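You operate a simulated robot arm through the tools that you are given. There is no shell and no other tool.

The job below is to be done with a simulated two-armed robot. You get a single attempt, and the scene is never put back.

## Task
Pick up the cordless handset from the kit bench top with one hand, pass it to the other hand and put it on the green bay of the blue cart.

Only the result counts: the job must be done as asked and must still hold three seconds after the hand-in. Knocking over, shifting, dropping, spilling or breaking anything else fails it.

## Robot
Two 7-joint arms with two-finger parallel grippers on one trunk, on a base that moves. Base frame: it is fixed to the floor where the robot stands at the start and does not move with it; the origin is under the middle of the robot, x ahead of it, y to its left, z up; the surface under the hand at the start is at about z = 860. Units: mm, rad, N and s.
The left shoulder is at the start at [110, 169, 1433], the right one opposite. With the tool pointing down near the work surface each hand reaches from about 440 to 740 mm from the robot's upright axis, wherever it stands, measured 20 degrees to its own side. Places, roughly: green bay of the blue cart (31x24 cm) [3980, -1980, 860]. Payload 1.57 kg a hand.
The tool frame of a hand sits at the grasp point between the pads (the TCP): z along the fingers, y along the line on which they close. The tips reach 30 mm beyond it. The gripper opens to 80 mm. The fingers are 17 mm wide and 12 mm thick; the gripper's body (40 by 82 mm) begins 80 mm behind the TCP.
Orientation is that of the tool frame in the base frame, as a unit quaternion [x, y, z, w]. With the fingers straight down and closing along the base's y, the tool's x points along the base's -x, its y along +y and its z along -z.

## Interface
- The arms move only by the tool play_rows. It takes "left_commands", "right_commands" or both (then of equal length, played together; a hand with none holds still); each is a list of rows, each a list of 3 entries, a list of its own where there are three numbers: the turn, a rotation vector about the tool's x, y, z in units of 4 degrees (1.0 is 4 degrees), then the shift along the tool's x, y, z in units of 40 mm (1.0 is 40 mm), then the closure in counts, from 0 (fully open) to 255 (shut). In form: [[[ax, ay, az], [tx, ty, tz], grip], ...]. A call has 1 to 20 rows; each row shifts and turns the commanded pose from where the row before left it, along the tool's axes as they then stand. A call with a number of a shift or a turn outside -1 to 1 is refused whole. Each row takes 0.2 s and may step no farther than 50 mm and 0.15 rad from the row before; otherwise, or with a gripper value out of range, the whole call is refused. A pose out of reach is approached as far as the arm can. The call stops where the force on the tool passes 40 N (or 10 N more than at its start, if that is more) or the arm is blocked; 0.2 s more then pass. The fingers move at their own pace (about 72 mm/s each) and stop on an object; they squeeze with about 26 N. The grip force told is the motor's: it shows also when the fingers shut on nothing. Time passes only in rows, and 0.2 s behind the last, so rows that do not move let the fingers close. The reply holds the time, the measured pose of the TCP, the force on the tool along the base axes, the opening and the grip force, in the units named above and with some noise, with the torque about the TCP (base axes, N m) and any sound that the robot's microphone picked up.
- Cameras (640 x 400 px; columns grow to the right, rows downward): "scene" is now at [164.5, -8, 1625.8]; the picture's right is [-0.09, -1.00, 0.00], its down [-0.66, 0.06, -0.75] and it looks along [0.75, -0.07, -0.66] (base axes); focal length 293 px, centre (320, 200). "left" rides on the left gripper at [72, 7, -122] in its tool frame; the picture's right is [-0.09, 1.00, 0.00], its down [-0.84, -0.08, -0.54] and it looks along [-0.54, -0.05, 0.84] (tool axes); focal length 238 px, centre (320, 200). "right" rides on the right gripper at [72, -7, -122] in its tool frame; the picture's right is [0.09, 1.00, 0.00], its down [-0.84, 0.08, -0.54] and it looks along [-0.54, 0.05, 0.84] (tool axes); focal length 238 px, centre (320, 200). There is no depth. A picture from a camera that has moved, and an enlarged one, comes with that camera's place and axes in the base frame and with its lens.
- get_image(camera): a new picture of that camera. It takes no simulated time.
- move_column(by): slides the trunk up (or, below 0, down) by that many mm; the arms and the scene camera ride with it, the base frame stays. It gives what a move gives, with no picture.
- steer(legs): drives the robot by 1 to 6 legs, each [ahead, left, turn to the left] in mm, mm and rad, along the robot's own axes; the way and the turn of a leg run together, so that a leg with both is an arc; at most 1500 mm and 3.142 rad a leg. The arms and the cameras ride along, it lands a little off, and it stops where it bumps. It gives what a move gives.
- turn_head(pan, tilt): turns the head with the scene camera to pan (to the left, within 1.501 rad either way) and tilt (down, from -0.506 to 1.204), counted from straight ahead of the robot. It gives what a move gives.
- inspect(camera, box): a new picture of the part [left, top, right, bottom] of that camera's present view, enlarged. It takes no simulated time.
- hand_in(): hands the job in; it is judged then, once.

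Nothing tells you exact positions but the pictures and the camera data. Unless the task says otherwise, let go and move clear before handing in.

The tools are called after "Call:" as a command line: name --argument value ..., lists and objects as JSON in quotes. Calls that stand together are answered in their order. play_rows: Moves the arms, as the interface text tells. Its arguments: {"type":"object","properties":{"left_commands":{"type":"array","items":{"type":"array"}},"right_commands":{"type":"array","items":{"type":"array"}}},"required":[]} The other tools are called the same way: move_column (by) moves the trunk up or down; steer (legs) drives the base; turn_head (pan, tilt) turns the head that bears the scene camera; get_image (camera) takes a picture; inspect (camera, box) takes an enlarged picture of a part of a camera's view; hand_in () hands the job in.

At the start:

```text
time: 0.0
left_tcp_pos: [674.6, 227.6, 1138.9]
left_ee_rot: [0.0, 1.0, 0.0, 0.0]
left_contact_force: [-0.1, 0.2, 0.0]
left_torque: [-0.01, 0.04, 0.0]
left_opening: 79.8
left_finger_force: 0.1
right_tcp_pos: [607.1, -341.0, 1172.8]
right_ee_rot: [0.0, 1.0, -0.001, 0.001]
right_contact_force: [0.0, 0.3, -0.4]
right_torque: [-0.01, -0.02, 0.01]
right_opening: 80.1
right_finger_force: 0.0
trunk travel left (down, up): [-747.0, 143.0]
robot x, y, heading: [0.2, -1.0, -0.003]
head pan, tilt (commanded): [-0.093, 0.717]
```

scene: 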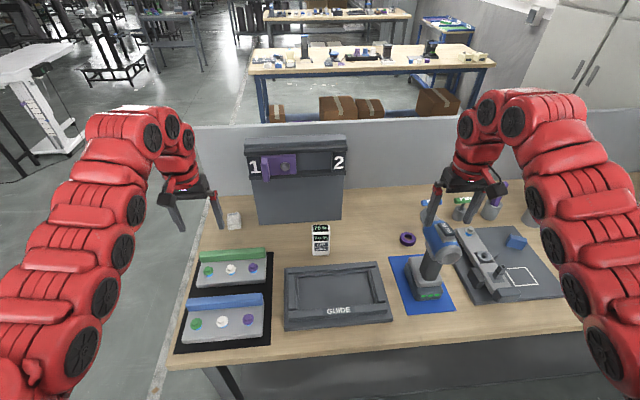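
right: 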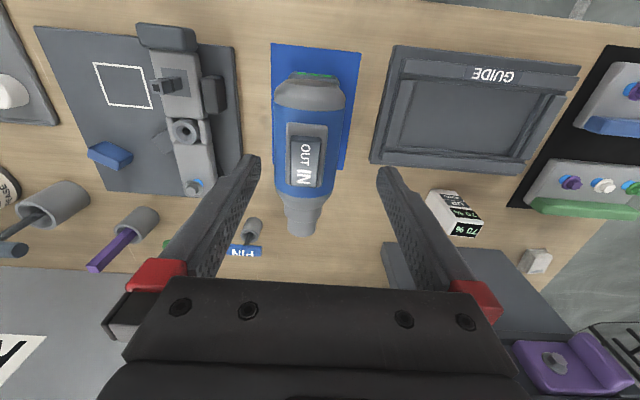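
left: 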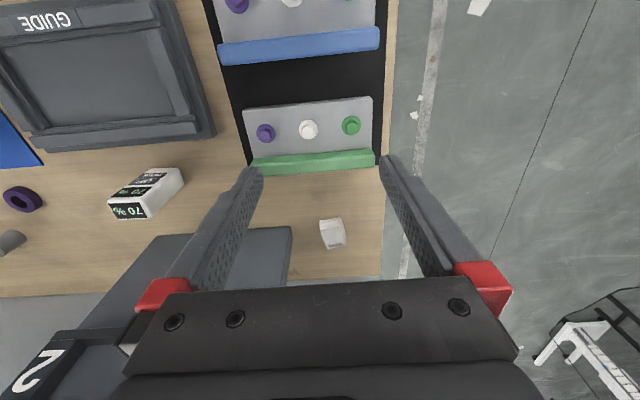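

I see a bench in front of me with two button panels, a guide tray, a blue cordless drill-like tool on a blue mat and a fixture; there are more benches beyond. I'll look around first to find the handset, the kit bench and the blue cart.

Call:
get_image --camera "scene"

Call:
inspect --camera "scene" --box '[220, 0, 520, 130]'

Call:
inspect --camera "scene" --box '[380, 180, 580, 320]'

Call:
inspect --camera "right" --box '[220, 20, 420, 270]'

```text
taken
camera scene: at [164.5, -8.0, 1625.8], right [-0.09, -1.0, 0.0], down [-0.66, 0.06, -0.75], along [0.75, -0.07, -0.66], focal length 293 px, centre (320, 200)
```

scene: 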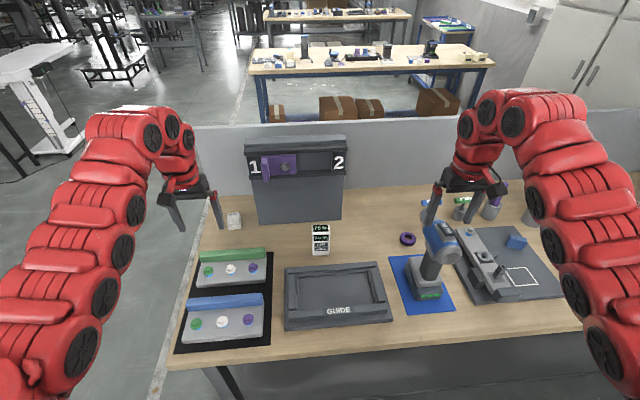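

```text
2.13 times, centred on (370, 65) of scene
camera zoom: at [164.5, -8.0, 1625.8], right [-0.09, -1.0, 0.0], down [-0.66, 0.06, -0.75], along [0.75, -0.07, -0.66], focal length 626 px, centre (213, 488)
```

zoom: 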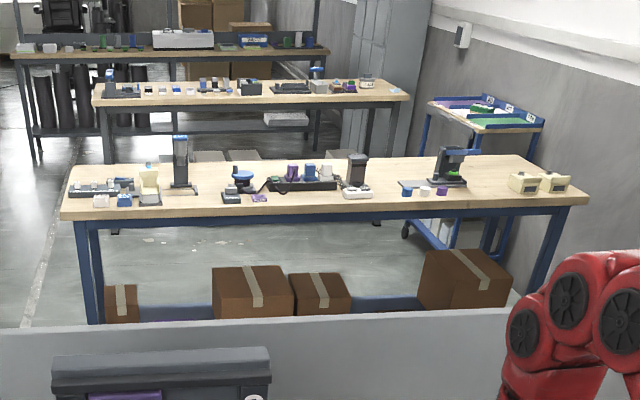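

```text
2.86 times, centred on (480, 250) of scene
camera zoom: at [164.5, -8.0, 1625.8], right [-0.09, -1.0, 0.0], down [-0.66, 0.06, -0.75], along [0.75, -0.07, -0.66], focal length 838 px, centre (-137, 57)
```

zoom: 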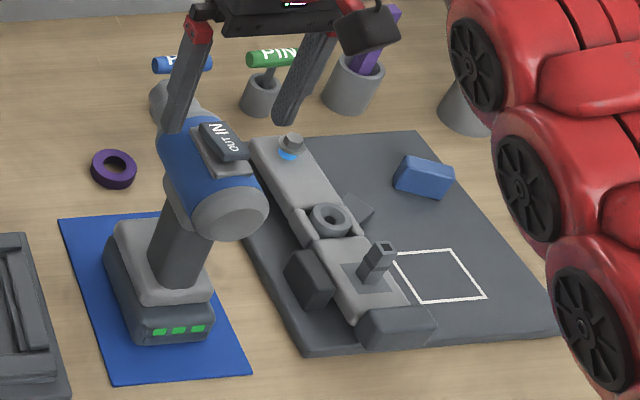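

```text
1.60 times, centred on (320, 145) of right
camera zoom: at [533.8, -346.6, 1295.1], right [-0.09, 1.0, 0.0], down [0.84, 0.08, 0.54], along [0.54, 0.05, -0.84], focal length 381 px, centre (320, 288)
```

zoom: 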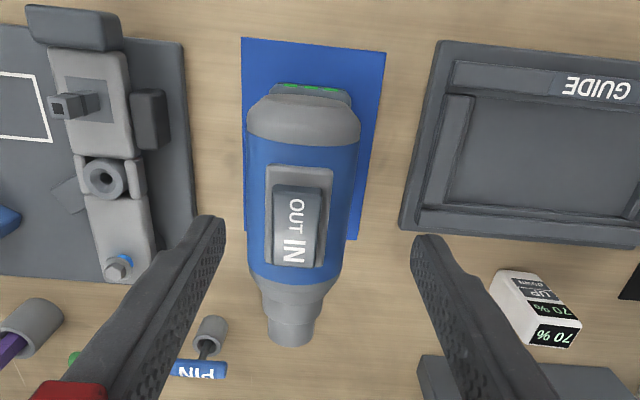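

The front bench has a drill, but a "handset" may be on another bench. The blue cart with coloured bays stands behind the second bench at right. I'll zoom in further.

Call:
inspect --camera "scene" --box '[240, 30, 370, 111]'

Call:
inspect --camera "scene" --box '[360, 10, 500, 98]'

Call:
inspect --camera "scene" --box '[220, 0, 420, 60]'

Call:
turn_head --pan 0 --tilt 0.25

```text
4.92 times, centred on (305, 70) of scene
camera zoom: at [164.5, -8.0, 1625.8], right [-0.09, -1.0, 0.0], down [-0.66, 0.06, -0.75], along [0.75, -0.07, -0.66], focal length 1445 px, centre (394, 838)
```

zoom: 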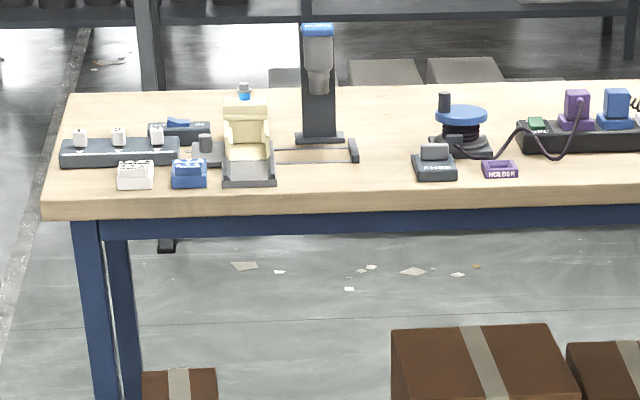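

```text
4.55 times, centred on (430, 54) of scene
camera zoom: at [164.5, -8.0, 1625.8], right [-0.09, -1.0, 0.0], down [-0.66, 0.06, -0.75], along [0.75, -0.07, -0.66], focal length 1334 px, centre (-180, 864)
```

zoom: 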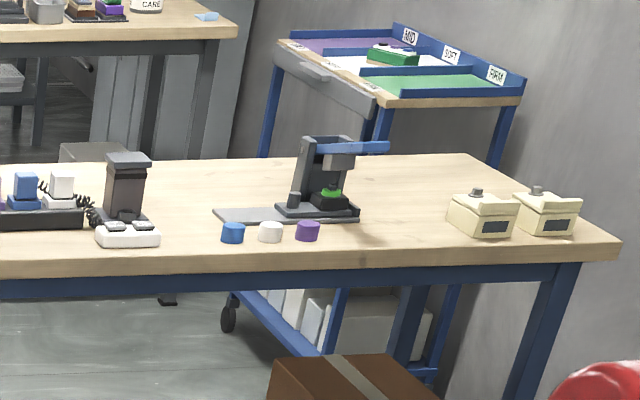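

```text
3.20 times, centred on (320, 30) of scene
camera zoom: at [164.5, -8.0, 1625.8], right [-0.09, -1.0, 0.0], down [-0.66, 0.06, -0.75], along [0.75, -0.07, -0.66], focal length 939 px, centre (320, 744)
```

zoom: 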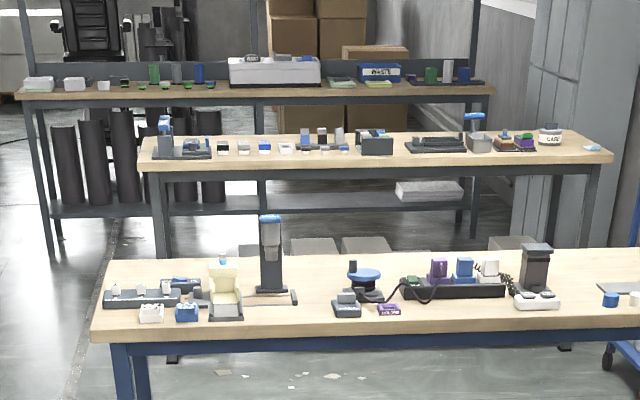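

```text
time: 0.9
left_tcp_pos: [674.0, 228.2, 1138.5]
left_ee_rot: [-0.001, 1.0, 0.0, 0.001]
left_contact_force: [-0.1, 0.1, 0.1]
left_torque: [0.0, 0.0, 0.03]
left_opening: 80.0
left_finger_force: 0.2
right_tcp_pos: [606.6, -341.5, 1172.2]
right_ee_rot: [-0.001, 1.0, -0.001, 0.0]
right_contact_force: [0.0, -0.4, -0.1]
right_torque: [-0.01, 0.0, 0.01]
right_opening: 80.1
right_finger_force: 0.0
trunk travel left (down, up): [-747.0, 143.0]
robot x, y, heading: [-0.0, -3.1, -0.001]
head pan, tilt (commanded): [0.0, 0.25]
```

The second bench holds several devices, and the blue cart has purple, white and green bays. I'll look around the room in all directions to find a handset.

Call:
get_image --camera "scene"

Call:
turn_head --pan -1.2 --tilt 0.35

Call:
get_image --camera "scene"

Call:
turn_head --pan 1.2 --tilt 0.35

Call:
get_image --camera "scene"

```text
taken
camera scene: at [174.0, -0.3, 1668.1], right [0.0, -1.0, 0.0], down [-0.25, 0.0, -0.97], along [0.97, 0.0, -0.25], focal length 293 px, centre (320, 200)
```

scene: 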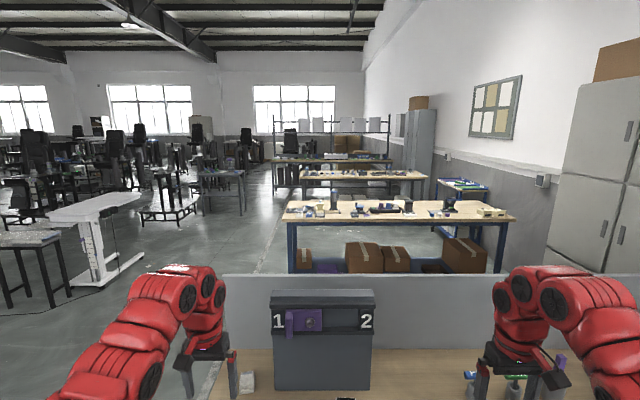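

```text
time: 2.3
left_tcp_pos: [674.3, 228.4, 1138.2]
left_ee_rot: [0.0, 1.0, -0.001, 0.0]
left_contact_force: [0.1, -0.3, -0.1]
left_torque: [0.0, -0.01, -0.01]
left_opening: 80.0
left_finger_force: 0.0
right_tcp_pos: [606.5, -340.4, 1172.4]
right_ee_rot: [0.0, 1.0, 0.0, 0.0]
right_contact_force: [0.4, -0.8, -0.7]
right_torque: [0.04, -0.02, 0.01]
right_opening: 79.9
right_finger_force: 0.1
trunk travel left (down, up): [-747.0, 143.0]
robot x, y, heading: [-2.4, 0.5, 0.001]
head pan, tilt (commanded): [-1.201, 0.351]
```

```text
taken
camera scene: at [114.4, -87.0, 1658.7], right [-0.93, -0.36, 0.0], down [-0.12, 0.32, -0.94], along [0.34, -0.88, -0.34], focal length 293 px, centre (320, 200)
```

scene: 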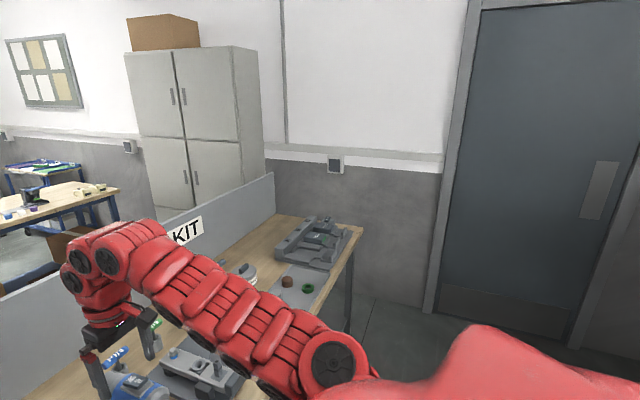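

```text
time: 4.5
left_tcp_pos: [673.9, 228.4, 1138.2]
left_ee_rot: [0.0, 1.0, -0.001, 0.0]
left_contact_force: [-1.2, -0.8, 0.7]
left_torque: [-0.01, 0.0, 0.0]
left_opening: 80.1
left_finger_force: 0.1
right_tcp_pos: [606.0, -342.0, 1172.3]
right_ee_rot: [0.0, 1.0, 0.0, 0.0]
right_contact_force: [-0.3, 0.6, 0.8]
right_torque: [0.0, -0.01, -0.01]
right_opening: 80.1
right_finger_force: 0.0
trunk travel left (down, up): [-747.0, 143.0]
robot x, y, heading: [-2.6, -1.1, 0.004]
head pan, tilt (commanded): [1.201, 0.351]
```

```text
taken
camera scene: at [114.4, 86.6, 1658.7], right [0.93, -0.36, 0.0], down [-0.12, -0.32, -0.94], along [0.34, 0.88, -0.34], focal length 293 px, centre (320, 200)
```

scene: 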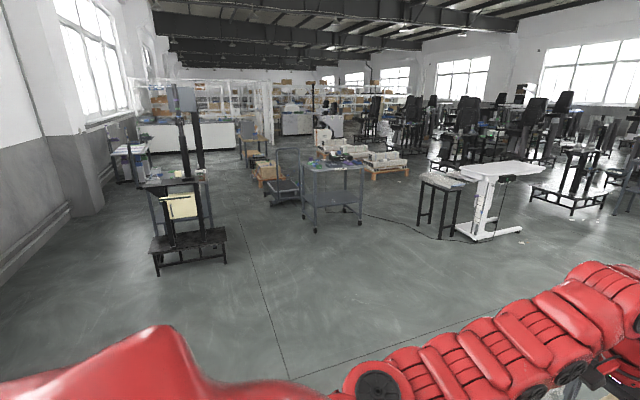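

The sign on the front bench's back panel reads "KIT", so the front bench is probably the kit bench. I'll look along its right part, which the arm hides.

Call:
turn_head --pan -0.7 --tilt 0.6

Call:
get_image --camera "scene"

Call:
turn_head --pan -1.2 --tilt 0.6

Call:
inspect --camera "scene" --box '[100, 80, 420, 280]'

Call:
get_image --camera "scene"

```text
time: 6.4
left_tcp_pos: [673.7, 229.0, 1139.5]
left_ee_rot: [-0.001, 1.0, 0.0, 0.001]
left_contact_force: [-0.2, 1.0, -0.1]
left_torque: [0.0, -0.01, 0.0]
left_opening: 80.2
left_finger_force: 0.0
right_tcp_pos: [607.3, -341.4, 1172.4]
right_ee_rot: [0.001, 1.0, 0.0, 0.0]
right_contact_force: [0.3, -0.2, -0.4]
right_torque: [0.0, -0.02, 0.0]
right_opening: 80.0
right_finger_force: 0.1
trunk travel left (down, up): [-747.0, 143.0]
robot x, y, heading: [-2.3, 2.2, 0.005]
head pan, tilt (commanded): [-0.7, 0.6]
```

```text
taken
camera scene: at [148.3, -57.1, 1635.9], right [-0.64, -0.77, 0.0], down [-0.43, 0.36, -0.83], along [0.63, -0.53, -0.56], focal length 293 px, centre (320, 200)
```

scene: 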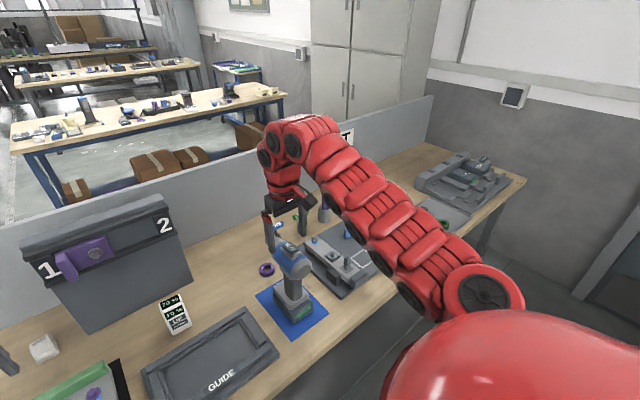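

```text
time: 7.3
left_tcp_pos: [674.6, 228.1, 1138.7]
left_ee_rot: [-0.001, 1.0, 0.0, 0.001]
left_contact_force: [-0.4, 0.5, 0.1]
left_torque: [-0.03, -0.03, 0.03]
left_opening: 79.9
left_finger_force: 0.0
right_tcp_pos: [607.0, -340.6, 1172.7]
right_ee_rot: [0.0, 1.0, 0.001, 0.0]
right_contact_force: [-0.4, -0.1, 0.5]
right_torque: [0.02, -0.01, 0.04]
right_opening: 80.0
right_finger_force: 0.0
trunk travel left (down, up): [-747.0, 143.0]
robot x, y, heading: [2.9, -4.1, 0.001]
head pan, tilt (commanded): [-1.201, 0.6]
```

```text
2.00 times, centred on (260, 180) of scene
camera zoom: at [112.7, -82.6, 1635.9], right [-0.93, -0.36, 0.0], down [-0.2, 0.53, -0.83], along [0.3, -0.77, -0.56], focal length 587 px, centre (440, 240)
```

zoom: 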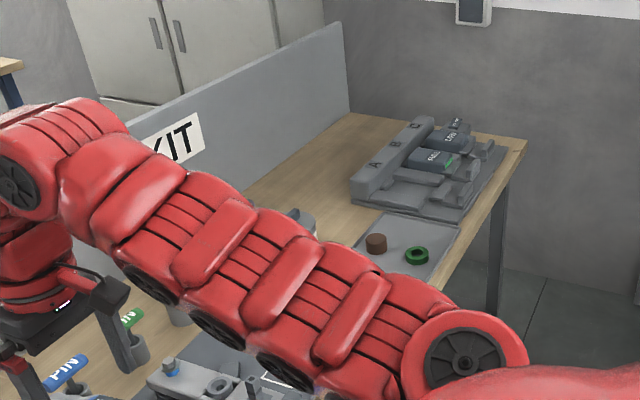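

```text
taken
camera scene: at [112.7, -82.6, 1635.9], right [-0.93, -0.36, 0.0], down [-0.2, 0.53, -0.83], along [0.3, -0.77, -0.56], focal length 293 px, centre (320, 200)
```

scene: 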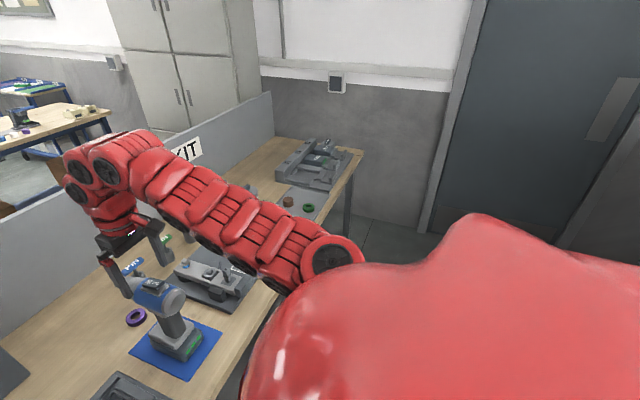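

The only hand-held cordless object so far is the blue pistol-grip tool on the blue mat (battery base with green LEDs). I'll check the rest of the kit bench before committing, by moving back and to the right.

Call:
turn_head --pan -0.5 --tilt 0.7

Call:
inspect --camera "scene" --box '[200, 150, 440, 300]'

Call:
get_image --camera "right"

Call:
get_image --camera "left"

```text
time: 8.4
left_tcp_pos: [673.7, 228.5, 1138.9]
left_ee_rot: [0.0, 1.0, -0.001, 0.001]
left_contact_force: [0.5, 0.2, -0.2]
left_torque: [0.01, -0.01, 0.02]
left_opening: 80.0
left_finger_force: 0.0
right_tcp_pos: [605.9, -341.7, 1172.4]
right_ee_rot: [0.001, 1.0, -0.001, 0.001]
right_contact_force: [-0.5, 0.0, 0.8]
right_torque: [-0.01, 0.0, 0.04]
right_opening: 79.9
right_finger_force: 0.1
trunk travel left (down, up): [-747.0, 143.0]
robot x, y, heading: [-3.6, 1.1, 0.007]
head pan, tilt (commanded): [-0.499, 0.7]
```

```text
2.67 times, centred on (320, 225) of scene
camera zoom: at [155.2, -41.0, 1627.3], right [-0.48, -0.88, 0.0], down [-0.57, 0.31, -0.76], along [0.67, -0.37, -0.64], focal length 782 px, centre (320, 133)
```

zoom: 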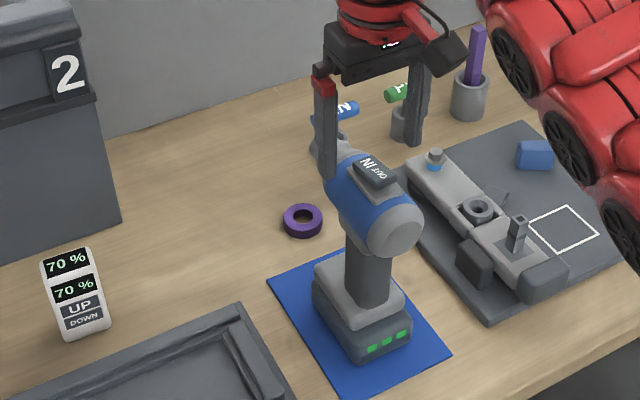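

```text
taken
camera right: at [533.8, -346.7, 1295.1], right [-0.09, 1.0, 0.0], down [0.84, 0.08, 0.54], along [0.54, 0.05, -0.84], focal length 238 px, centre (320, 200)
```

right: 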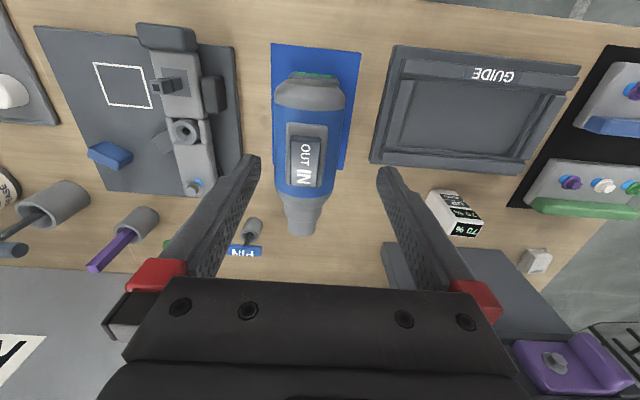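

```text
taken
camera left: at [602.3, 235.4, 1260.3], right [0.09, 1.0, 0.0], down [0.84, -0.08, 0.54], along [0.54, -0.05, -0.84], focal length 238 px, centre (320, 200)
```

left: 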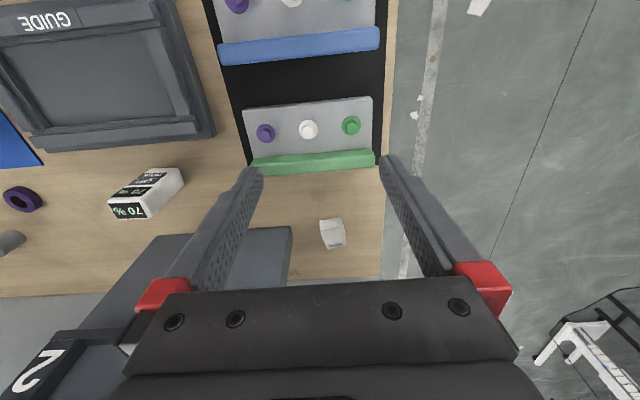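

There's also a small white box reading "70 %  70 %  UP  DOWN", which could be a handset too. I'll inspect both closely.

Call:
inspect --camera "scene" --box '[205, 235, 265, 285]'

Call:
inspect --camera "left" --box '[90, 150, 210, 230]'

Call:
inspect --camera "right" --box '[400, 170, 500, 250]'

Call:
inspect --camera "right" --box '[0, 150, 160, 300]'

```text
8.00 times, centred on (235, 260) of scene
camera zoom: at [155.2, -41.0, 1627.3], right [-0.48, -0.88, 0.0], down [-0.57, 0.31, -0.76], along [0.67, -0.37, -0.64], focal length 2347 px, centre (1000, -280)
```

zoom: 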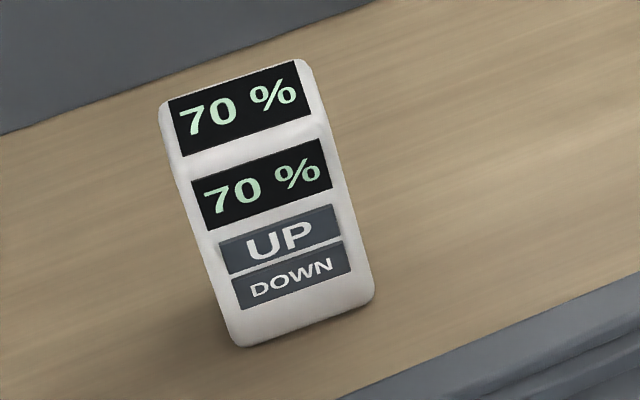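

```text
5.00 times, centred on (150, 190) of left
camera zoom: at [602.3, 235.4, 1260.3], right [0.09, 1.0, 0.0], down [0.84, -0.08, 0.54], along [0.54, -0.05, -0.84], focal length 1192 px, centre (1170, 250)
```

zoom: 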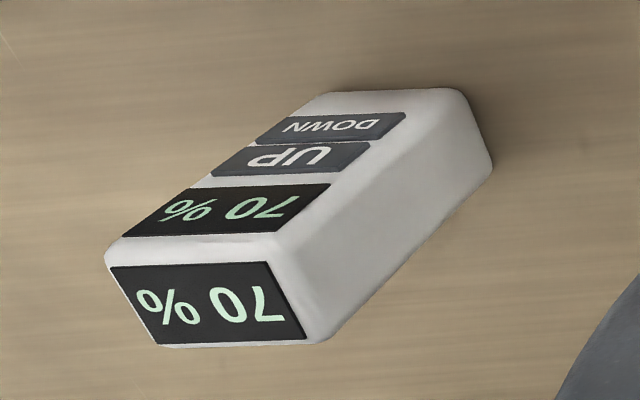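

```text
5.00 times, centred on (450, 210) of right
camera zoom: at [533.8, -346.7, 1295.1], right [-0.09, 1.0, 0.0], down [0.84, 0.08, 0.54], along [0.54, 0.05, -0.84], focal length 1192 px, centre (-330, 150)
```

zoom: 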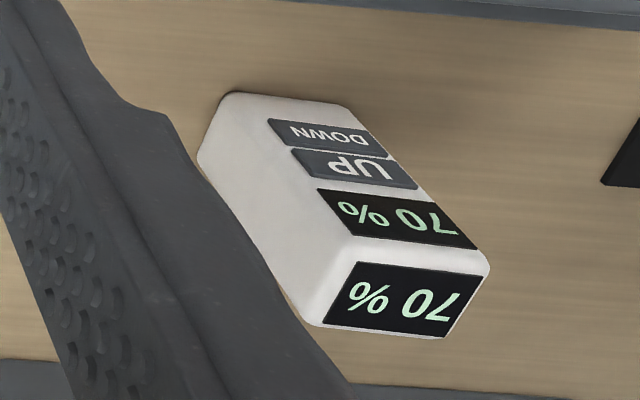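

```text
2.67 times, centred on (80, 225) of right
camera zoom: at [533.8, -346.7, 1295.1], right [-0.09, 1.0, 0.0], down [0.84, 0.08, 0.54], along [0.54, 0.05, -0.84], focal length 636 px, centre (960, 133)
```

zoom: 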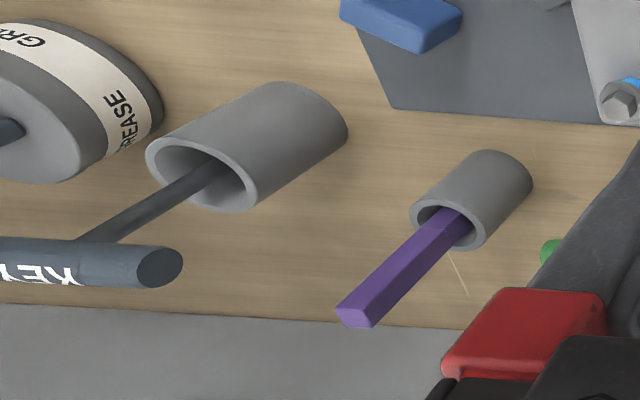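

The white box has UP/DOWN buttons and a level display and no cord, so it looks like a cordless control handset (bench 2 appears to hold a corded one). I'll verify by zooming on bench 2 and then looking at the hidden right part of the kit bench.

Call:
turn_head --pan -0.3 --tilt 0.35

Call:
get_image --camera "scene"

Call:
inspect --camera "scene" --box '[210, 130, 310, 192]'

Call:
inspect --camera "scene" --box '[290, 110, 440, 204]'

```text
time: 9.2
left_tcp_pos: [672.6, 229.0, 1138.7]
left_ee_rot: [-0.001, 1.0, 0.0, 0.0]
left_contact_force: [-0.2, 0.0, -0.1]
left_torque: [-0.02, -0.02, -0.01]
left_opening: 79.8
left_finger_force: 0.1
right_tcp_pos: [606.9, -341.7, 1173.0]
right_ee_rot: [0.0, 1.0, 0.0, 0.0]
right_contact_force: [-1.3, 0.0, 0.2]
right_torque: [0.03, 0.03, -0.02]
right_opening: 80.1
right_finger_force: 0.0
trunk travel left (down, up): [-747.0, 143.0]
robot x, y, heading: [1.6, 0.9, -0.0]
head pan, tilt (commanded): [-0.3, 0.351]
```

```text
taken
camera scene: at [169.5, -27.8, 1658.6], right [-0.3, -0.96, 0.0], down [-0.33, 0.1, -0.94], along [0.9, -0.28, -0.34], focal length 293 px, centre (320, 200)
```

scene: 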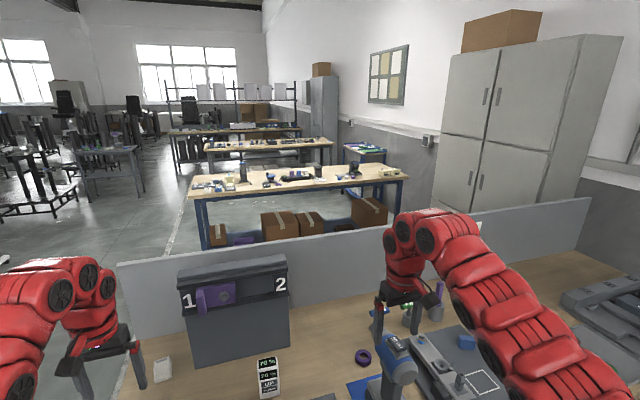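

```text
6.40 times, centred on (260, 161) of scene
camera zoom: at [169.5, -27.8, 1658.6], right [-0.3, -0.96, 0.0], down [-0.33, 0.1, -0.94], along [0.9, -0.28, -0.34], focal length 1878 px, centre (704, 450)
```

zoom: 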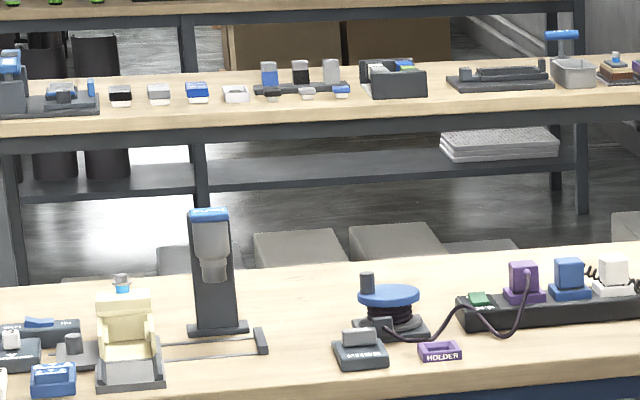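

```text
4.26 times, centred on (365, 157) of scene
camera zoom: at [169.5, -27.8, 1658.6], right [-0.3, -0.96, 0.0], down [-0.33, 0.1, -0.94], along [0.9, -0.28, -0.34], focal length 1249 px, centre (128, 383)
```

zoom: 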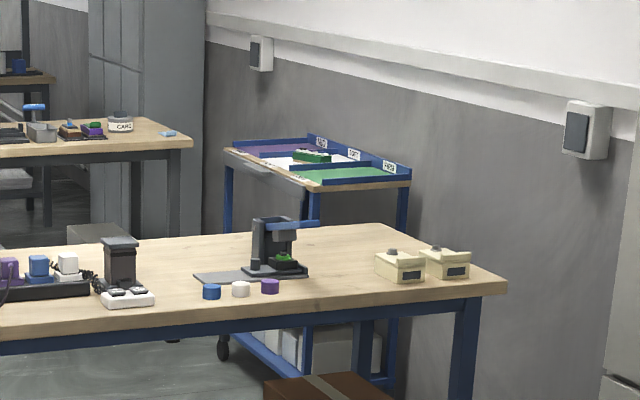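

Bench 2 holds corded devices, while the white UP/DOWN box on the KIT bench is cordless. I'll back off and strafe right a bit to view the remaining right part of the kit bench.

Call:
steer --legs '[[-250, 0, 0], [0, -400, 0]]'

Call:
turn_head --pan -0.75 --tilt 0.5

Call:
get_image --camera "scene"

Call:
get_image --camera "right"

```text
time: 13.2
left_tcp_pos: [414.7, -180.3, 1138.9]
left_ee_rot: [-0.001, 1.0, 0.0, 0.0]
left_contact_force: [-0.1, 1.1, 0.1]
left_torque: [-0.02, 0.01, 0.0]
left_opening: 79.8
left_finger_force: 0.1
right_tcp_pos: [348.3, -748.7, 1172.5]
right_ee_rot: [-0.001, 1.0, 0.0, 0.0]
right_contact_force: [-0.4, 0.8, -0.4]
right_torque: [0.0, 0.0, 0.01]
right_opening: 79.9
right_finger_force: 0.1
trunk travel left (down, up): [-747.0, 143.0]
robot x, y, heading: [-260.0, -409.8, -0.003]
head pan, tilt (commanded): [-0.3, 0.351]
```

```text
time: 14.1
left_tcp_pos: [414.6, -179.8, 1138.5]
left_ee_rot: [-0.002, 1.0, -0.001, 0.0]
left_contact_force: [0.4, -0.8, -0.5]
left_torque: [-0.01, 0.02, 0.0]
left_opening: 80.1
left_finger_force: 0.0
right_tcp_pos: [347.8, -749.1, 1172.0]
right_ee_rot: [-0.001, 1.0, -0.001, 0.0]
right_contact_force: [0.3, -0.4, -0.6]
right_torque: [-0.02, -0.03, -0.01]
right_opening: 80.1
right_finger_force: 0.1
trunk travel left (down, up): [-747.0, 143.0]
robot x, y, heading: [-260.9, -408.9, 0.001]
head pan, tilt (commanded): [-0.75, 0.499]
```

```text
taken
camera scene: at [-111.0, -471.6, 1645.1], right [-0.68, -0.73, 0.0], down [-0.35, 0.33, -0.88], along [0.64, -0.6, -0.48], focal length 293 px, centre (320, 200)
```

scene: 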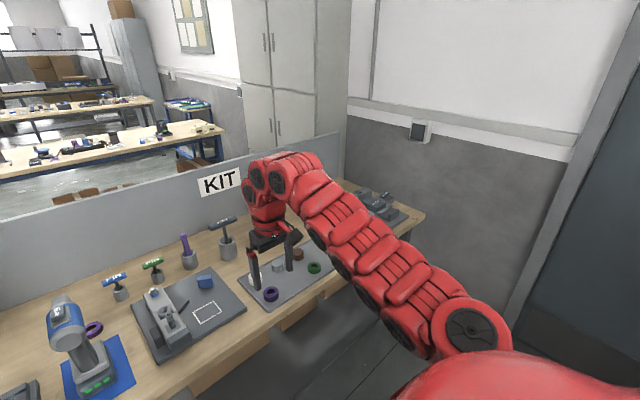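

```text
taken
camera right: at [276.1, -755.3, 1295.2], right [-0.09, 1.0, 0.0], down [0.84, 0.08, 0.54], along [0.54, 0.05, -0.84], focal length 238 px, centre (320, 200)
```

right: 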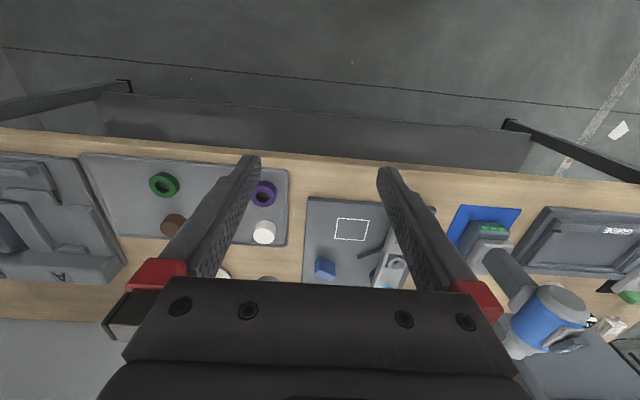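

The right part shows a plate with rings and a rack with dark modules. I'll zoom on that rack.

Call:
inspect --camera "scene" --box '[340, 170, 440, 235]'

Call:
inspect --camera "right" --box '[0, 120, 160, 320]'

Call:
inspect --camera "scene" --box '[30, 210, 250, 350]'

```text
6.15 times, centred on (390, 202) of scene
camera zoom: at [-111.0, -471.6, 1645.1], right [-0.68, -0.73, 0.0], down [-0.35, 0.33, -0.88], along [0.64, -0.6, -0.48], focal length 1806 px, centre (-111, 185)
```

zoom: 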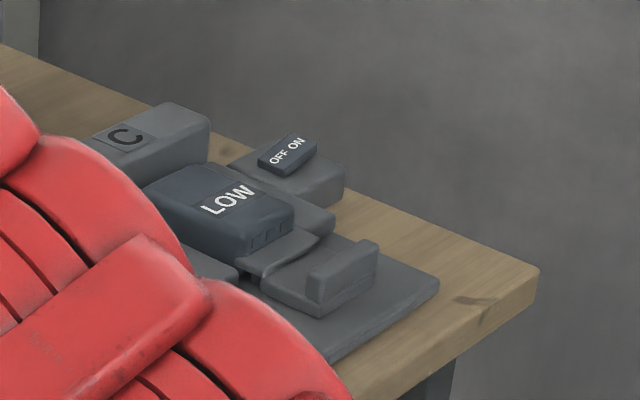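

```text
2.00 times, centred on (80, 220) of right
camera zoom: at [276.1, -755.3, 1295.2], right [-0.09, 1.0, 0.0], down [0.84, 0.08, 0.54], along [0.54, 0.05, -0.84], focal length 477 px, centre (800, 160)
```

zoom: 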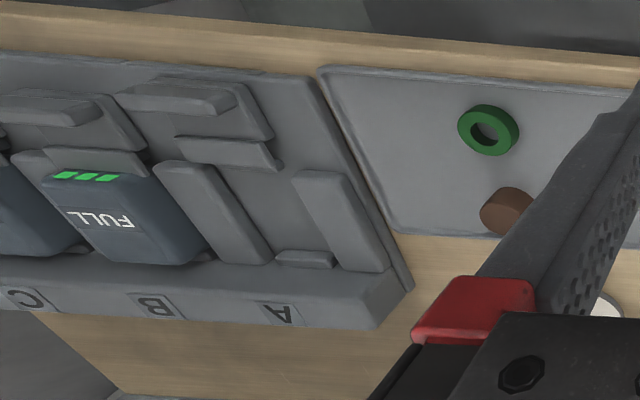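

```text
2.86 times, centred on (140, 280) of scene
camera zoom: at [-111.0, -471.6, 1645.1], right [-0.68, -0.73, 0.0], down [-0.35, 0.33, -0.88], along [0.64, -0.6, -0.48], focal length 838 px, centre (834, -29)
```

zoom: 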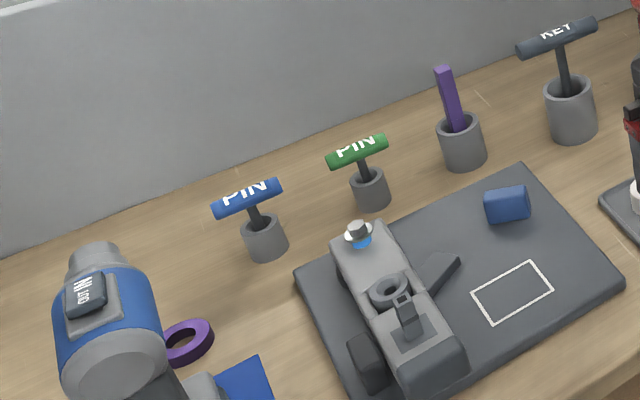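

The right end is a battery dock, so the drill is a driver and the white UP/DOWN box is the cordless handset. I'll drive back left so the handset lies ahead to the right, for a right-hand pick, then look at it closely.

Call:
steer --legs '[[0, 590, 0], [310, 0, 0]]'

Call:
turn_head --pan -0.3 --tilt 0.75

Call:
get_image --camera "scene"

Call:
get_image --camera "right"

```text
time: 19.2
left_tcp_pos: [720.7, 417.3, 1138.1]
left_ee_rot: [0.0, 1.0, 0.0, -0.001]
left_contact_force: [0.5, 0.8, -0.7]
left_torque: [-0.01, -0.01, 0.02]
left_opening: 79.9
left_finger_force: 0.0
right_tcp_pos: [654.2, -151.7, 1171.2]
right_ee_rot: [0.0, 1.0, 0.0, 0.0]
right_contact_force: [0.2, -0.7, 0.2]
right_torque: [-0.03, -0.01, 0.02]
right_opening: 79.9
right_finger_force: 0.0
trunk travel left (down, up): [-747.0, 143.0]
robot x, y, heading: [44.9, 191.6, -0.002]
head pan, tilt (commanded): [-0.75, 0.499]
```

```text
time: 20.1
left_tcp_pos: [721.3, 418.4, 1138.5]
left_ee_rot: [0.0, 1.0, 0.0, 0.0]
left_contact_force: [0.0, -0.1, -0.3]
left_torque: [-0.04, -0.02, 0.0]
left_opening: 80.1
left_finger_force: 0.0
right_tcp_pos: [654.5, -151.2, 1172.8]
right_ee_rot: [0.0, 1.0, -0.001, 0.0]
right_contact_force: [1.0, 0.1, 0.7]
right_torque: [-0.01, 0.02, 0.01]
right_opening: 79.9
right_finger_force: 0.0
trunk travel left (down, up): [-747.0, 143.0]
robot x, y, heading: [50.3, 190.2, 0.0]
head pan, tilt (commanded): [-0.3, 0.75]
```

```text
taken
camera scene: at [207.2, 164.0, 1623.2], right [-0.3, -0.96, 0.0], down [-0.65, 0.2, -0.73], along [0.7, -0.22, -0.68], focal length 293 px, centre (320, 200)
```

scene: 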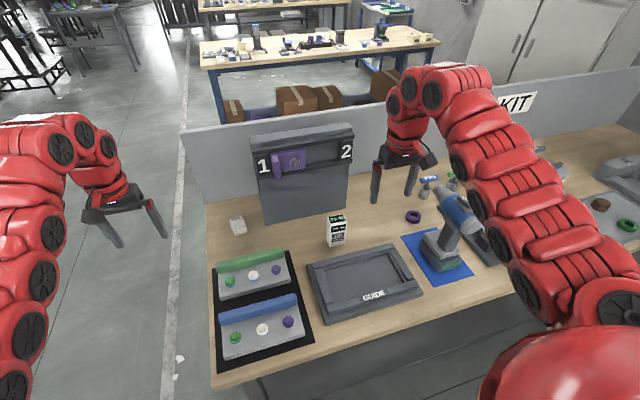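

```text
taken
camera right: at [581.5, -157.7, 1295.3], right [-0.09, 1.0, 0.0], down [0.84, 0.08, 0.54], along [0.54, 0.05, -0.84], focal length 238 px, centre (320, 200)
```

right: 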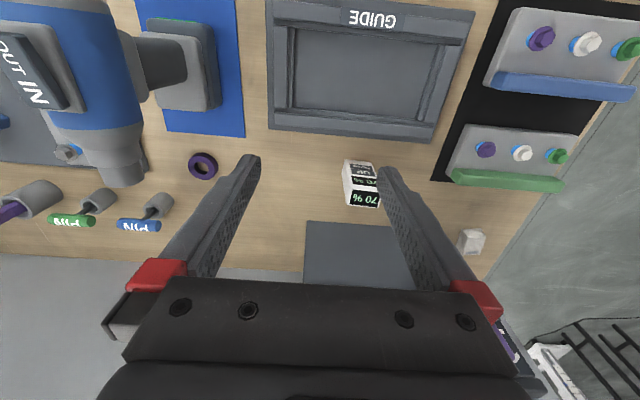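

The handset stands upright between the guide tray and the box marked 1/2. I'll zoom in from two cameras to measure it.

Call:
inspect --camera "scene" --box '[312, 200, 364, 260]'

Call:
inspect --camera "right" --box '[330, 150, 400, 220]'

```text
6.67 times, centred on (338, 230) of scene
camera zoom: at [207.2, 164.0, 1623.2], right [-0.3, -0.96, 0.0], down [-0.65, 0.2, -0.73], along [0.7, -0.22, -0.68], focal length 1956 px, centre (200, 0)
```

zoom: 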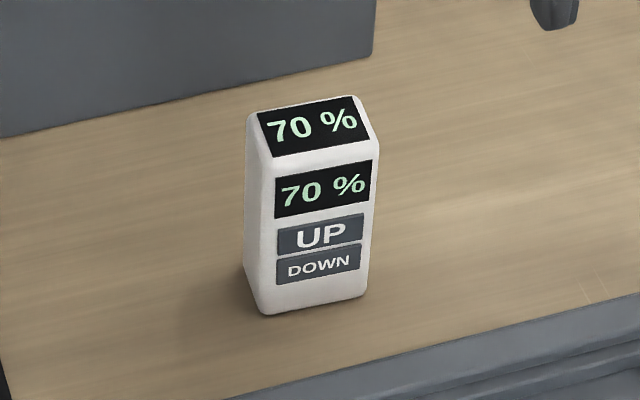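

```text
5.71 times, centred on (365, 185) of right
camera zoom: at [581.5, -157.7, 1295.3], right [-0.09, 1.0, 0.0], down [0.84, 0.08, 0.54], along [0.54, 0.05, -0.84], focal length 1362 px, centre (63, 286)
```

zoom: 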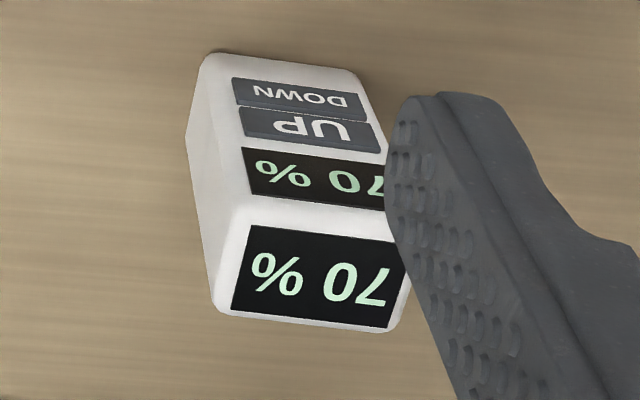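

The handset is about 52 wide, 34 deep and 107 tall, standing near (782, -70) on the top. My plan: the right hand grips its lower sides with the tool tilted forward, and the left hand then takes its upper sides from straight above. First I'll check the clearance between my base and the bench edge.

Call:
turn_head --pan 0 --tilt 1.2

Call:
get_image --camera "scene"

```text
time: 21.0
left_tcp_pos: [722.3, 417.0, 1138.6]
left_ee_rot: [0.0, 1.0, 0.0, 0.0]
left_contact_force: [-1.1, -0.5, 0.1]
left_torque: [-0.01, -0.03, 0.0]
left_opening: 80.1
left_finger_force: 0.1
right_tcp_pos: [654.9, -152.3, 1171.4]
right_ee_rot: [0.0, 1.0, 0.0, 0.0]
right_contact_force: [-0.5, 0.4, 0.2]
right_torque: [0.0, -0.01, -0.04]
right_opening: 79.9
right_finger_force: 0.1
trunk travel left (down, up): [-747.0, 143.0]
robot x, y, heading: [49.1, 188.0, -0.001]
head pan, tilt (commanded): [0.0, 1.201]
```

```text
taken
camera scene: at [184.8, 188.6, 1591.4], right [0.0, -1.0, 0.0], down [-0.93, 0.0, -0.36], along [0.36, 0.0, -0.93], focal length 293 px, centre (320, 200)
```

scene: 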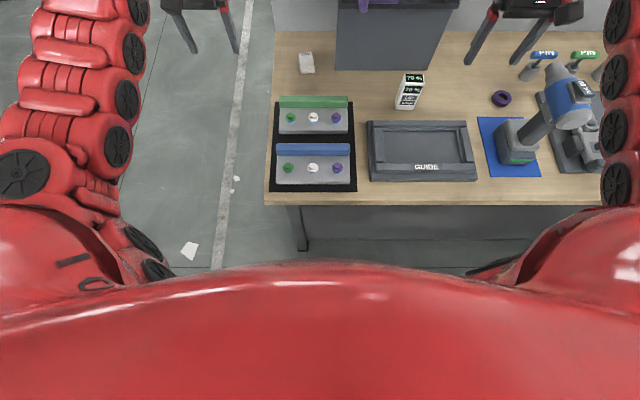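

The bench edge is at about x = 450 and my base front stays short of it with a 50 mm advance. I'll edge forward 50 mm and tilt the head back for a good view of the handset.

Call:
steer --legs '[[50, 0, 0]]'

Call:
turn_head --pan -0.35 --tilt 0.8

Call:
get_image --camera "scene"

Call:
get_image --camera "right"

```text
time: 21.9
left_tcp_pos: [768.7, 418.0, 1140.4]
left_ee_rot: [-0.001, 1.0, 0.0, 0.001]
left_contact_force: [-0.5, 1.1, 0.1]
left_torque: [-0.01, -0.03, 0.03]
left_opening: 80.2
left_finger_force: 0.1
right_tcp_pos: [702.6, -150.8, 1173.2]
right_ee_rot: [0.0, 1.0, 0.0, 0.001]
right_contact_force: [-0.7, -0.5, 0.1]
right_torque: [0.01, 0.01, 0.0]
right_opening: 79.8
right_finger_force: 0.0
trunk travel left (down, up): [-747.0, 143.0]
robot x, y, heading: [101.0, 189.6, -0.0]
head pan, tilt (commanded): [0.0, 1.201]
```

```text
time: 22.8
left_tcp_pos: [771.0, 418.5, 1138.6]
left_ee_rot: [-0.001, 1.0, 0.0, 0.001]
left_contact_force: [-0.2, 0.7, -1.0]
left_torque: [-0.01, -0.02, -0.01]
left_opening: 80.1
left_finger_force: 0.0
right_tcp_pos: [704.5, -150.0, 1172.2]
right_ee_rot: [-0.001, 1.0, 0.001, 0.0]
right_contact_force: [0.3, 0.5, -0.3]
right_torque: [-0.01, -0.01, 0.0]
right_opening: 80.0
right_finger_force: 0.0
trunk travel left (down, up): [-747.0, 143.0]
robot x, y, heading: [97.8, 189.1, 0.003]
head pan, tilt (commanded): [-0.351, 0.799]
```

```text
taken
camera scene: at [253.9, 161.3, 1619.0], right [-0.34, -0.94, 0.0], down [-0.67, 0.25, -0.7], along [0.65, -0.24, -0.72], focal length 293 px, centre (320, 200)
```

scene: 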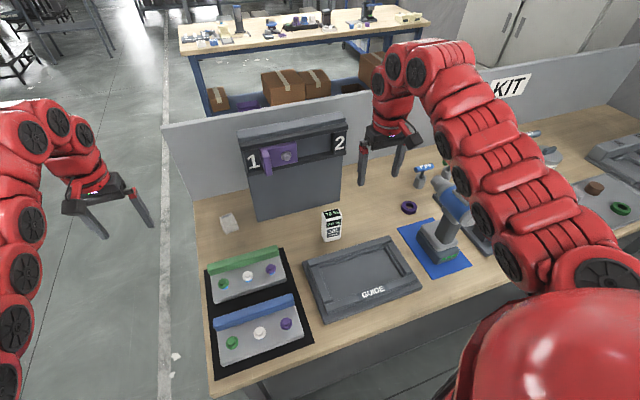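

```text
taken
camera right: at [631.9, -157.0, 1295.2], right [-0.09, 1.0, 0.0], down [0.84, 0.08, 0.54], along [0.54, 0.05, -0.84], focal length 238 px, centre (320, 200)
```

right: 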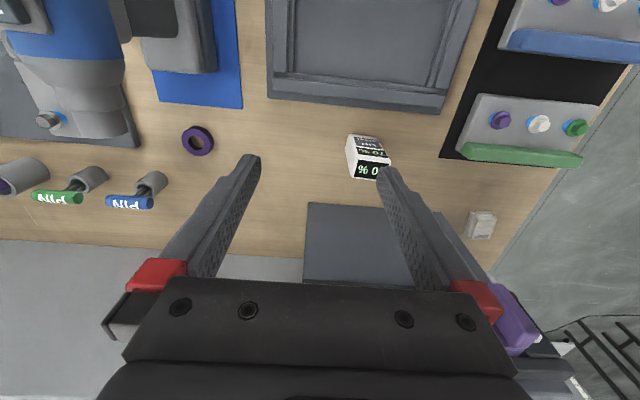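

The handset stays where it was in my estimate. I'll tilt the right hand forward 40 degrees while shifting it left over the handset's line.

Call:
play_rows --right_commands '[[[0, -1, 0], [0, 0.2, 0], 0], [[0, -1, 0], [0, 0.2, 0], 0], [[0, -1, 0], [0, 0.2, 0], 0], [[0, -1, 0], [0, 0.2, 0], 0], [[0, -1, 0], [0, 0.2, 0], 0], [[0, -1, 0], [0, 0.2, 0], 0], [[0, -1, 0], [0, 0.2, 0], 0], [[0, -1, 0], [0, 0.2, 0], 0], [[0, -1, 0], [0, 0.2, 0], 0], [[0, -1, 0], [0, 0.2, 0], 0]]'

Call:
get_image --camera "right"

Call:
get_image --camera "scene"

```text
time: 25.0
left_tcp_pos: [771.2, 418.1, 1139.8]
left_ee_rot: [0.0, 1.0, -0.001, 0.0]
left_contact_force: [-0.6, -0.2, -0.4]
left_torque: [0.0, -0.02, 0.01]
left_opening: 80.0
left_finger_force: 0.0
right_tcp_pos: [699.6, -163.4, 1174.6]
right_ee_rot: [0.0, 0.999, 0.001, 0.034]
right_contact_force: [0.8, -0.4, -0.7]
right_torque: [-0.01, 0.0, 0.02]
right_opening: 80.2
right_finger_force: 0.1
right hand out of reach, approached as far as the arm can: row 1, 2, 3, 4, 5, 6, 7, 8, 9, 10
trunk travel left (down, up): [-747.0, 143.0]
robot x, y, heading: [100.5, 193.2, 0.004]
head pan, tilt (commanded): [-0.351, 0.799]
```

```text
taken
camera right: at [618.6, -170.1, 1292.2], right [-0.09, 1.0, -0.01], down [0.8, 0.08, 0.6], along [0.6, 0.05, -0.8], focal length 238 px, centre (320, 200)
```

right: 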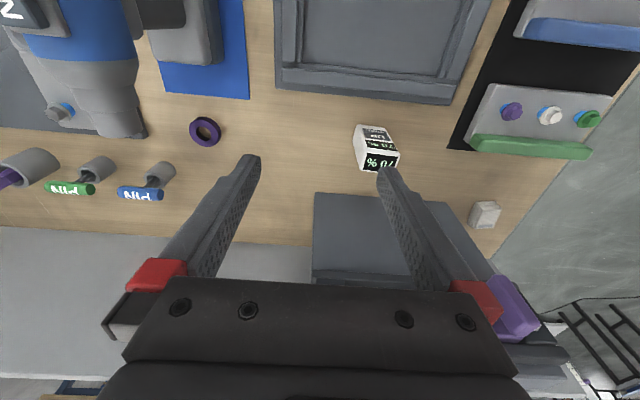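

```text
taken
camera scene: at [254.1, 161.2, 1619.1], right [-0.34, -0.94, 0.0], down [-0.67, 0.25, -0.7], along [0.65, -0.24, -0.72], focal length 293 px, centre (320, 200)
```

scene: 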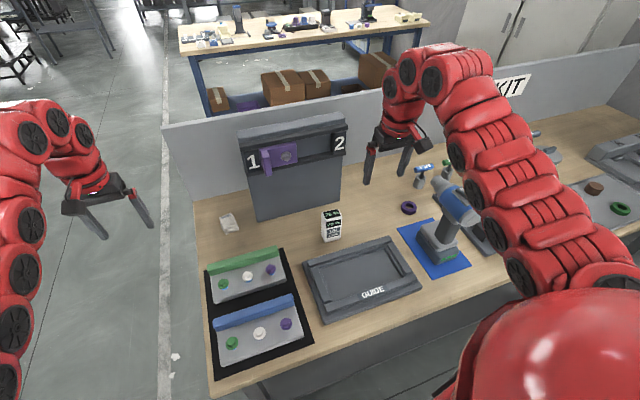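

The arm could not make the tilt there; it barely turned. I'll send an idle row to see where the commanded pose stands.

Call:
play_rows --right_commands '[[[0, 0, 0], [0, 0, 0], 0]]'

```text
time: 25.4
left_tcp_pos: [770.9, 419.5, 1137.8]
left_ee_rot: [-0.002, 1.0, 0.0, 0.0]
left_contact_force: [-0.1, -0.1, -0.1]
left_torque: [-0.01, -0.02, -0.02]
left_opening: 79.9
left_finger_force: 0.1
right_tcp_pos: [699.2, -164.4, 1174.7]
right_ee_rot: [0.0, 0.999, 0.0, 0.034]
right_contact_force: [-0.2, -0.6, 0.0]
right_torque: [0.0, -0.01, -0.01]
right_opening: 79.9
right_finger_force: 0.1
trunk travel left (down, up): [-747.0, 143.0]
robot x, y, heading: [99.0, 191.3, -0.001]
head pan, tilt (commanded): [-0.351, 0.799]
```

The commanded pose restarts from the actual one. I'll test a pure sideways shift with one hand while keeping the orientation.

Call:
play_rows --right_commands '[[[0, 0, 0], [0, 0.3, 0], 0], [[0, 0, 0], [0, 0.3, 0], 0]]'

Call:
play_rows --right_commands '[[[0, 0, 0], [0, 0, 0.8], 0], [[0, 0, 0], [0, 0, 0.8], 0]]'

```text
time: 26.0
left_tcp_pos: [770.7, 418.0, 1138.9]
left_ee_rot: [0.0, 1.0, -0.001, 0.0]
left_contact_force: [0.0, -0.7, -0.6]
left_torque: [0.03, 0.01, 0.0]
left_opening: 79.9
left_finger_force: 0.1
right_tcp_pos: [699.2, -164.4, 1175.0]
right_ee_rot: [0.0, 0.999, 0.001, 0.034]
right_contact_force: [-0.2, 0.2, 0.2]
right_torque: [0.01, -0.01, 0.0]
right_opening: 80.2
right_finger_force: 0.1
right hand out of reach, approached as far as the arm can: row 1, 2
trunk travel left (down, up): [-747.0, 143.0]
robot x, y, heading: [95.9, 189.8, -0.002]
head pan, tilt (commanded): [-0.351, 0.799]
```

```text
time: 26.6
left_tcp_pos: [771.1, 418.6, 1139.1]
left_ee_rot: [-0.001, 1.0, 0.001, 0.0]
left_contact_force: [0.4, 0.0, 0.6]
left_torque: [0.0, 0.0, 0.03]
left_opening: 79.9
left_finger_force: 0.0
right_tcp_pos: [699.4, -164.4, 1174.8]
right_ee_rot: [0.0, 0.999, 0.001, 0.034]
right_contact_force: [0.5, -0.3, 0.6]
right_torque: [0.02, -0.04, 0.01]
right_opening: 80.1
right_finger_force: 0.0
right hand out of reach, approached as far as the arm can: row 1, 2
trunk travel left (down, up): [-747.0, 143.0]
robot x, y, heading: [95.6, 188.0, 0.003]
head pan, tilt (commanded): [-0.351, 0.799]
```

The arm is stuck at a limit with the forward tilt. I'll turn it back to straight down and test going down and sideways.

Call:
play_rows --right_commands '[[[0, 1, 0], [0, 0, 0], 0]]'

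Call:
play_rows --right_commands '[[[0, 0, 0], [0, 0, 0.8], 0], [[0, 0, 0], [0, 0, 0.8], 0]]'

Call:
play_rows --right_commands '[[[0, 0, 0], [0, 0.4, 0], 0], [[0, 0, 0], [0, 0.4, 0], 0]]'

```text
time: 27.0
left_tcp_pos: [772.7, 419.4, 1137.9]
left_ee_rot: [-0.001, 1.0, 0.0, -0.001]
left_contact_force: [0.0, -0.4, 0.7]
left_torque: [-0.01, 0.0, 0.01]
left_opening: 80.0
left_finger_force: 0.1
right_tcp_pos: [700.3, -164.2, 1172.5]
right_ee_rot: [0.0, 1.0, 0.0, -0.001]
right_contact_force: [1.0, 0.5, -0.9]
right_torque: [0.02, 0.03, 0.01]
right_opening: 80.1
right_finger_force: 0.1
trunk travel left (down, up): [-747.0, 143.0]
robot x, y, heading: [98.5, 188.9, 0.001]
head pan, tilt (commanded): [-0.351, 0.799]
```

```text
time: 27.6
left_tcp_pos: [772.1, 418.3, 1137.8]
left_ee_rot: [-0.001, 1.0, 0.0, -0.001]
left_contact_force: [-0.3, 0.5, 0.8]
left_torque: [-0.01, 0.02, 0.0]
left_opening: 80.1
left_finger_force: 0.0
right_tcp_pos: [699.2, -167.8, 1121.1]
right_ee_rot: [0.004, 1.0, 0.001, -0.002]
right_contact_force: [0.3, -1.0, 0.1]
right_torque: [0.01, -0.01, 0.04]
right_opening: 79.9
right_finger_force: 0.1
right hand out of reach, approached as far as the arm can: row 2
trunk travel left (down, up): [-747.0, 143.0]
robot x, y, heading: [96.9, 190.2, 0.001]
head pan, tilt (commanded): [-0.351, 0.799]
```

```text
time: 28.2
left_tcp_pos: [770.2, 418.5, 1139.4]
left_ee_rot: [0.0, 1.0, 0.0, 0.0]
left_contact_force: [0.3, 1.0, -0.2]
left_torque: [0.0, 0.01, -0.03]
left_opening: 79.9
left_finger_force: 0.0
right_tcp_pos: [698.0, -166.3, 1121.5]
right_ee_rot: [0.003, 1.0, 0.002, -0.003]
right_contact_force: [-0.7, 0.0, 0.3]
right_torque: [0.0, 0.02, 0.0]
right_opening: 80.0
right_finger_force: 0.1
right hand out of reach, approached as far as the arm can: row 1, 2
trunk travel left (down, up): [-747.0, 143.0]
robot x, y, heading: [98.3, 185.8, 0.005]
head pan, tilt (commanded): [-0.351, 0.799]
```

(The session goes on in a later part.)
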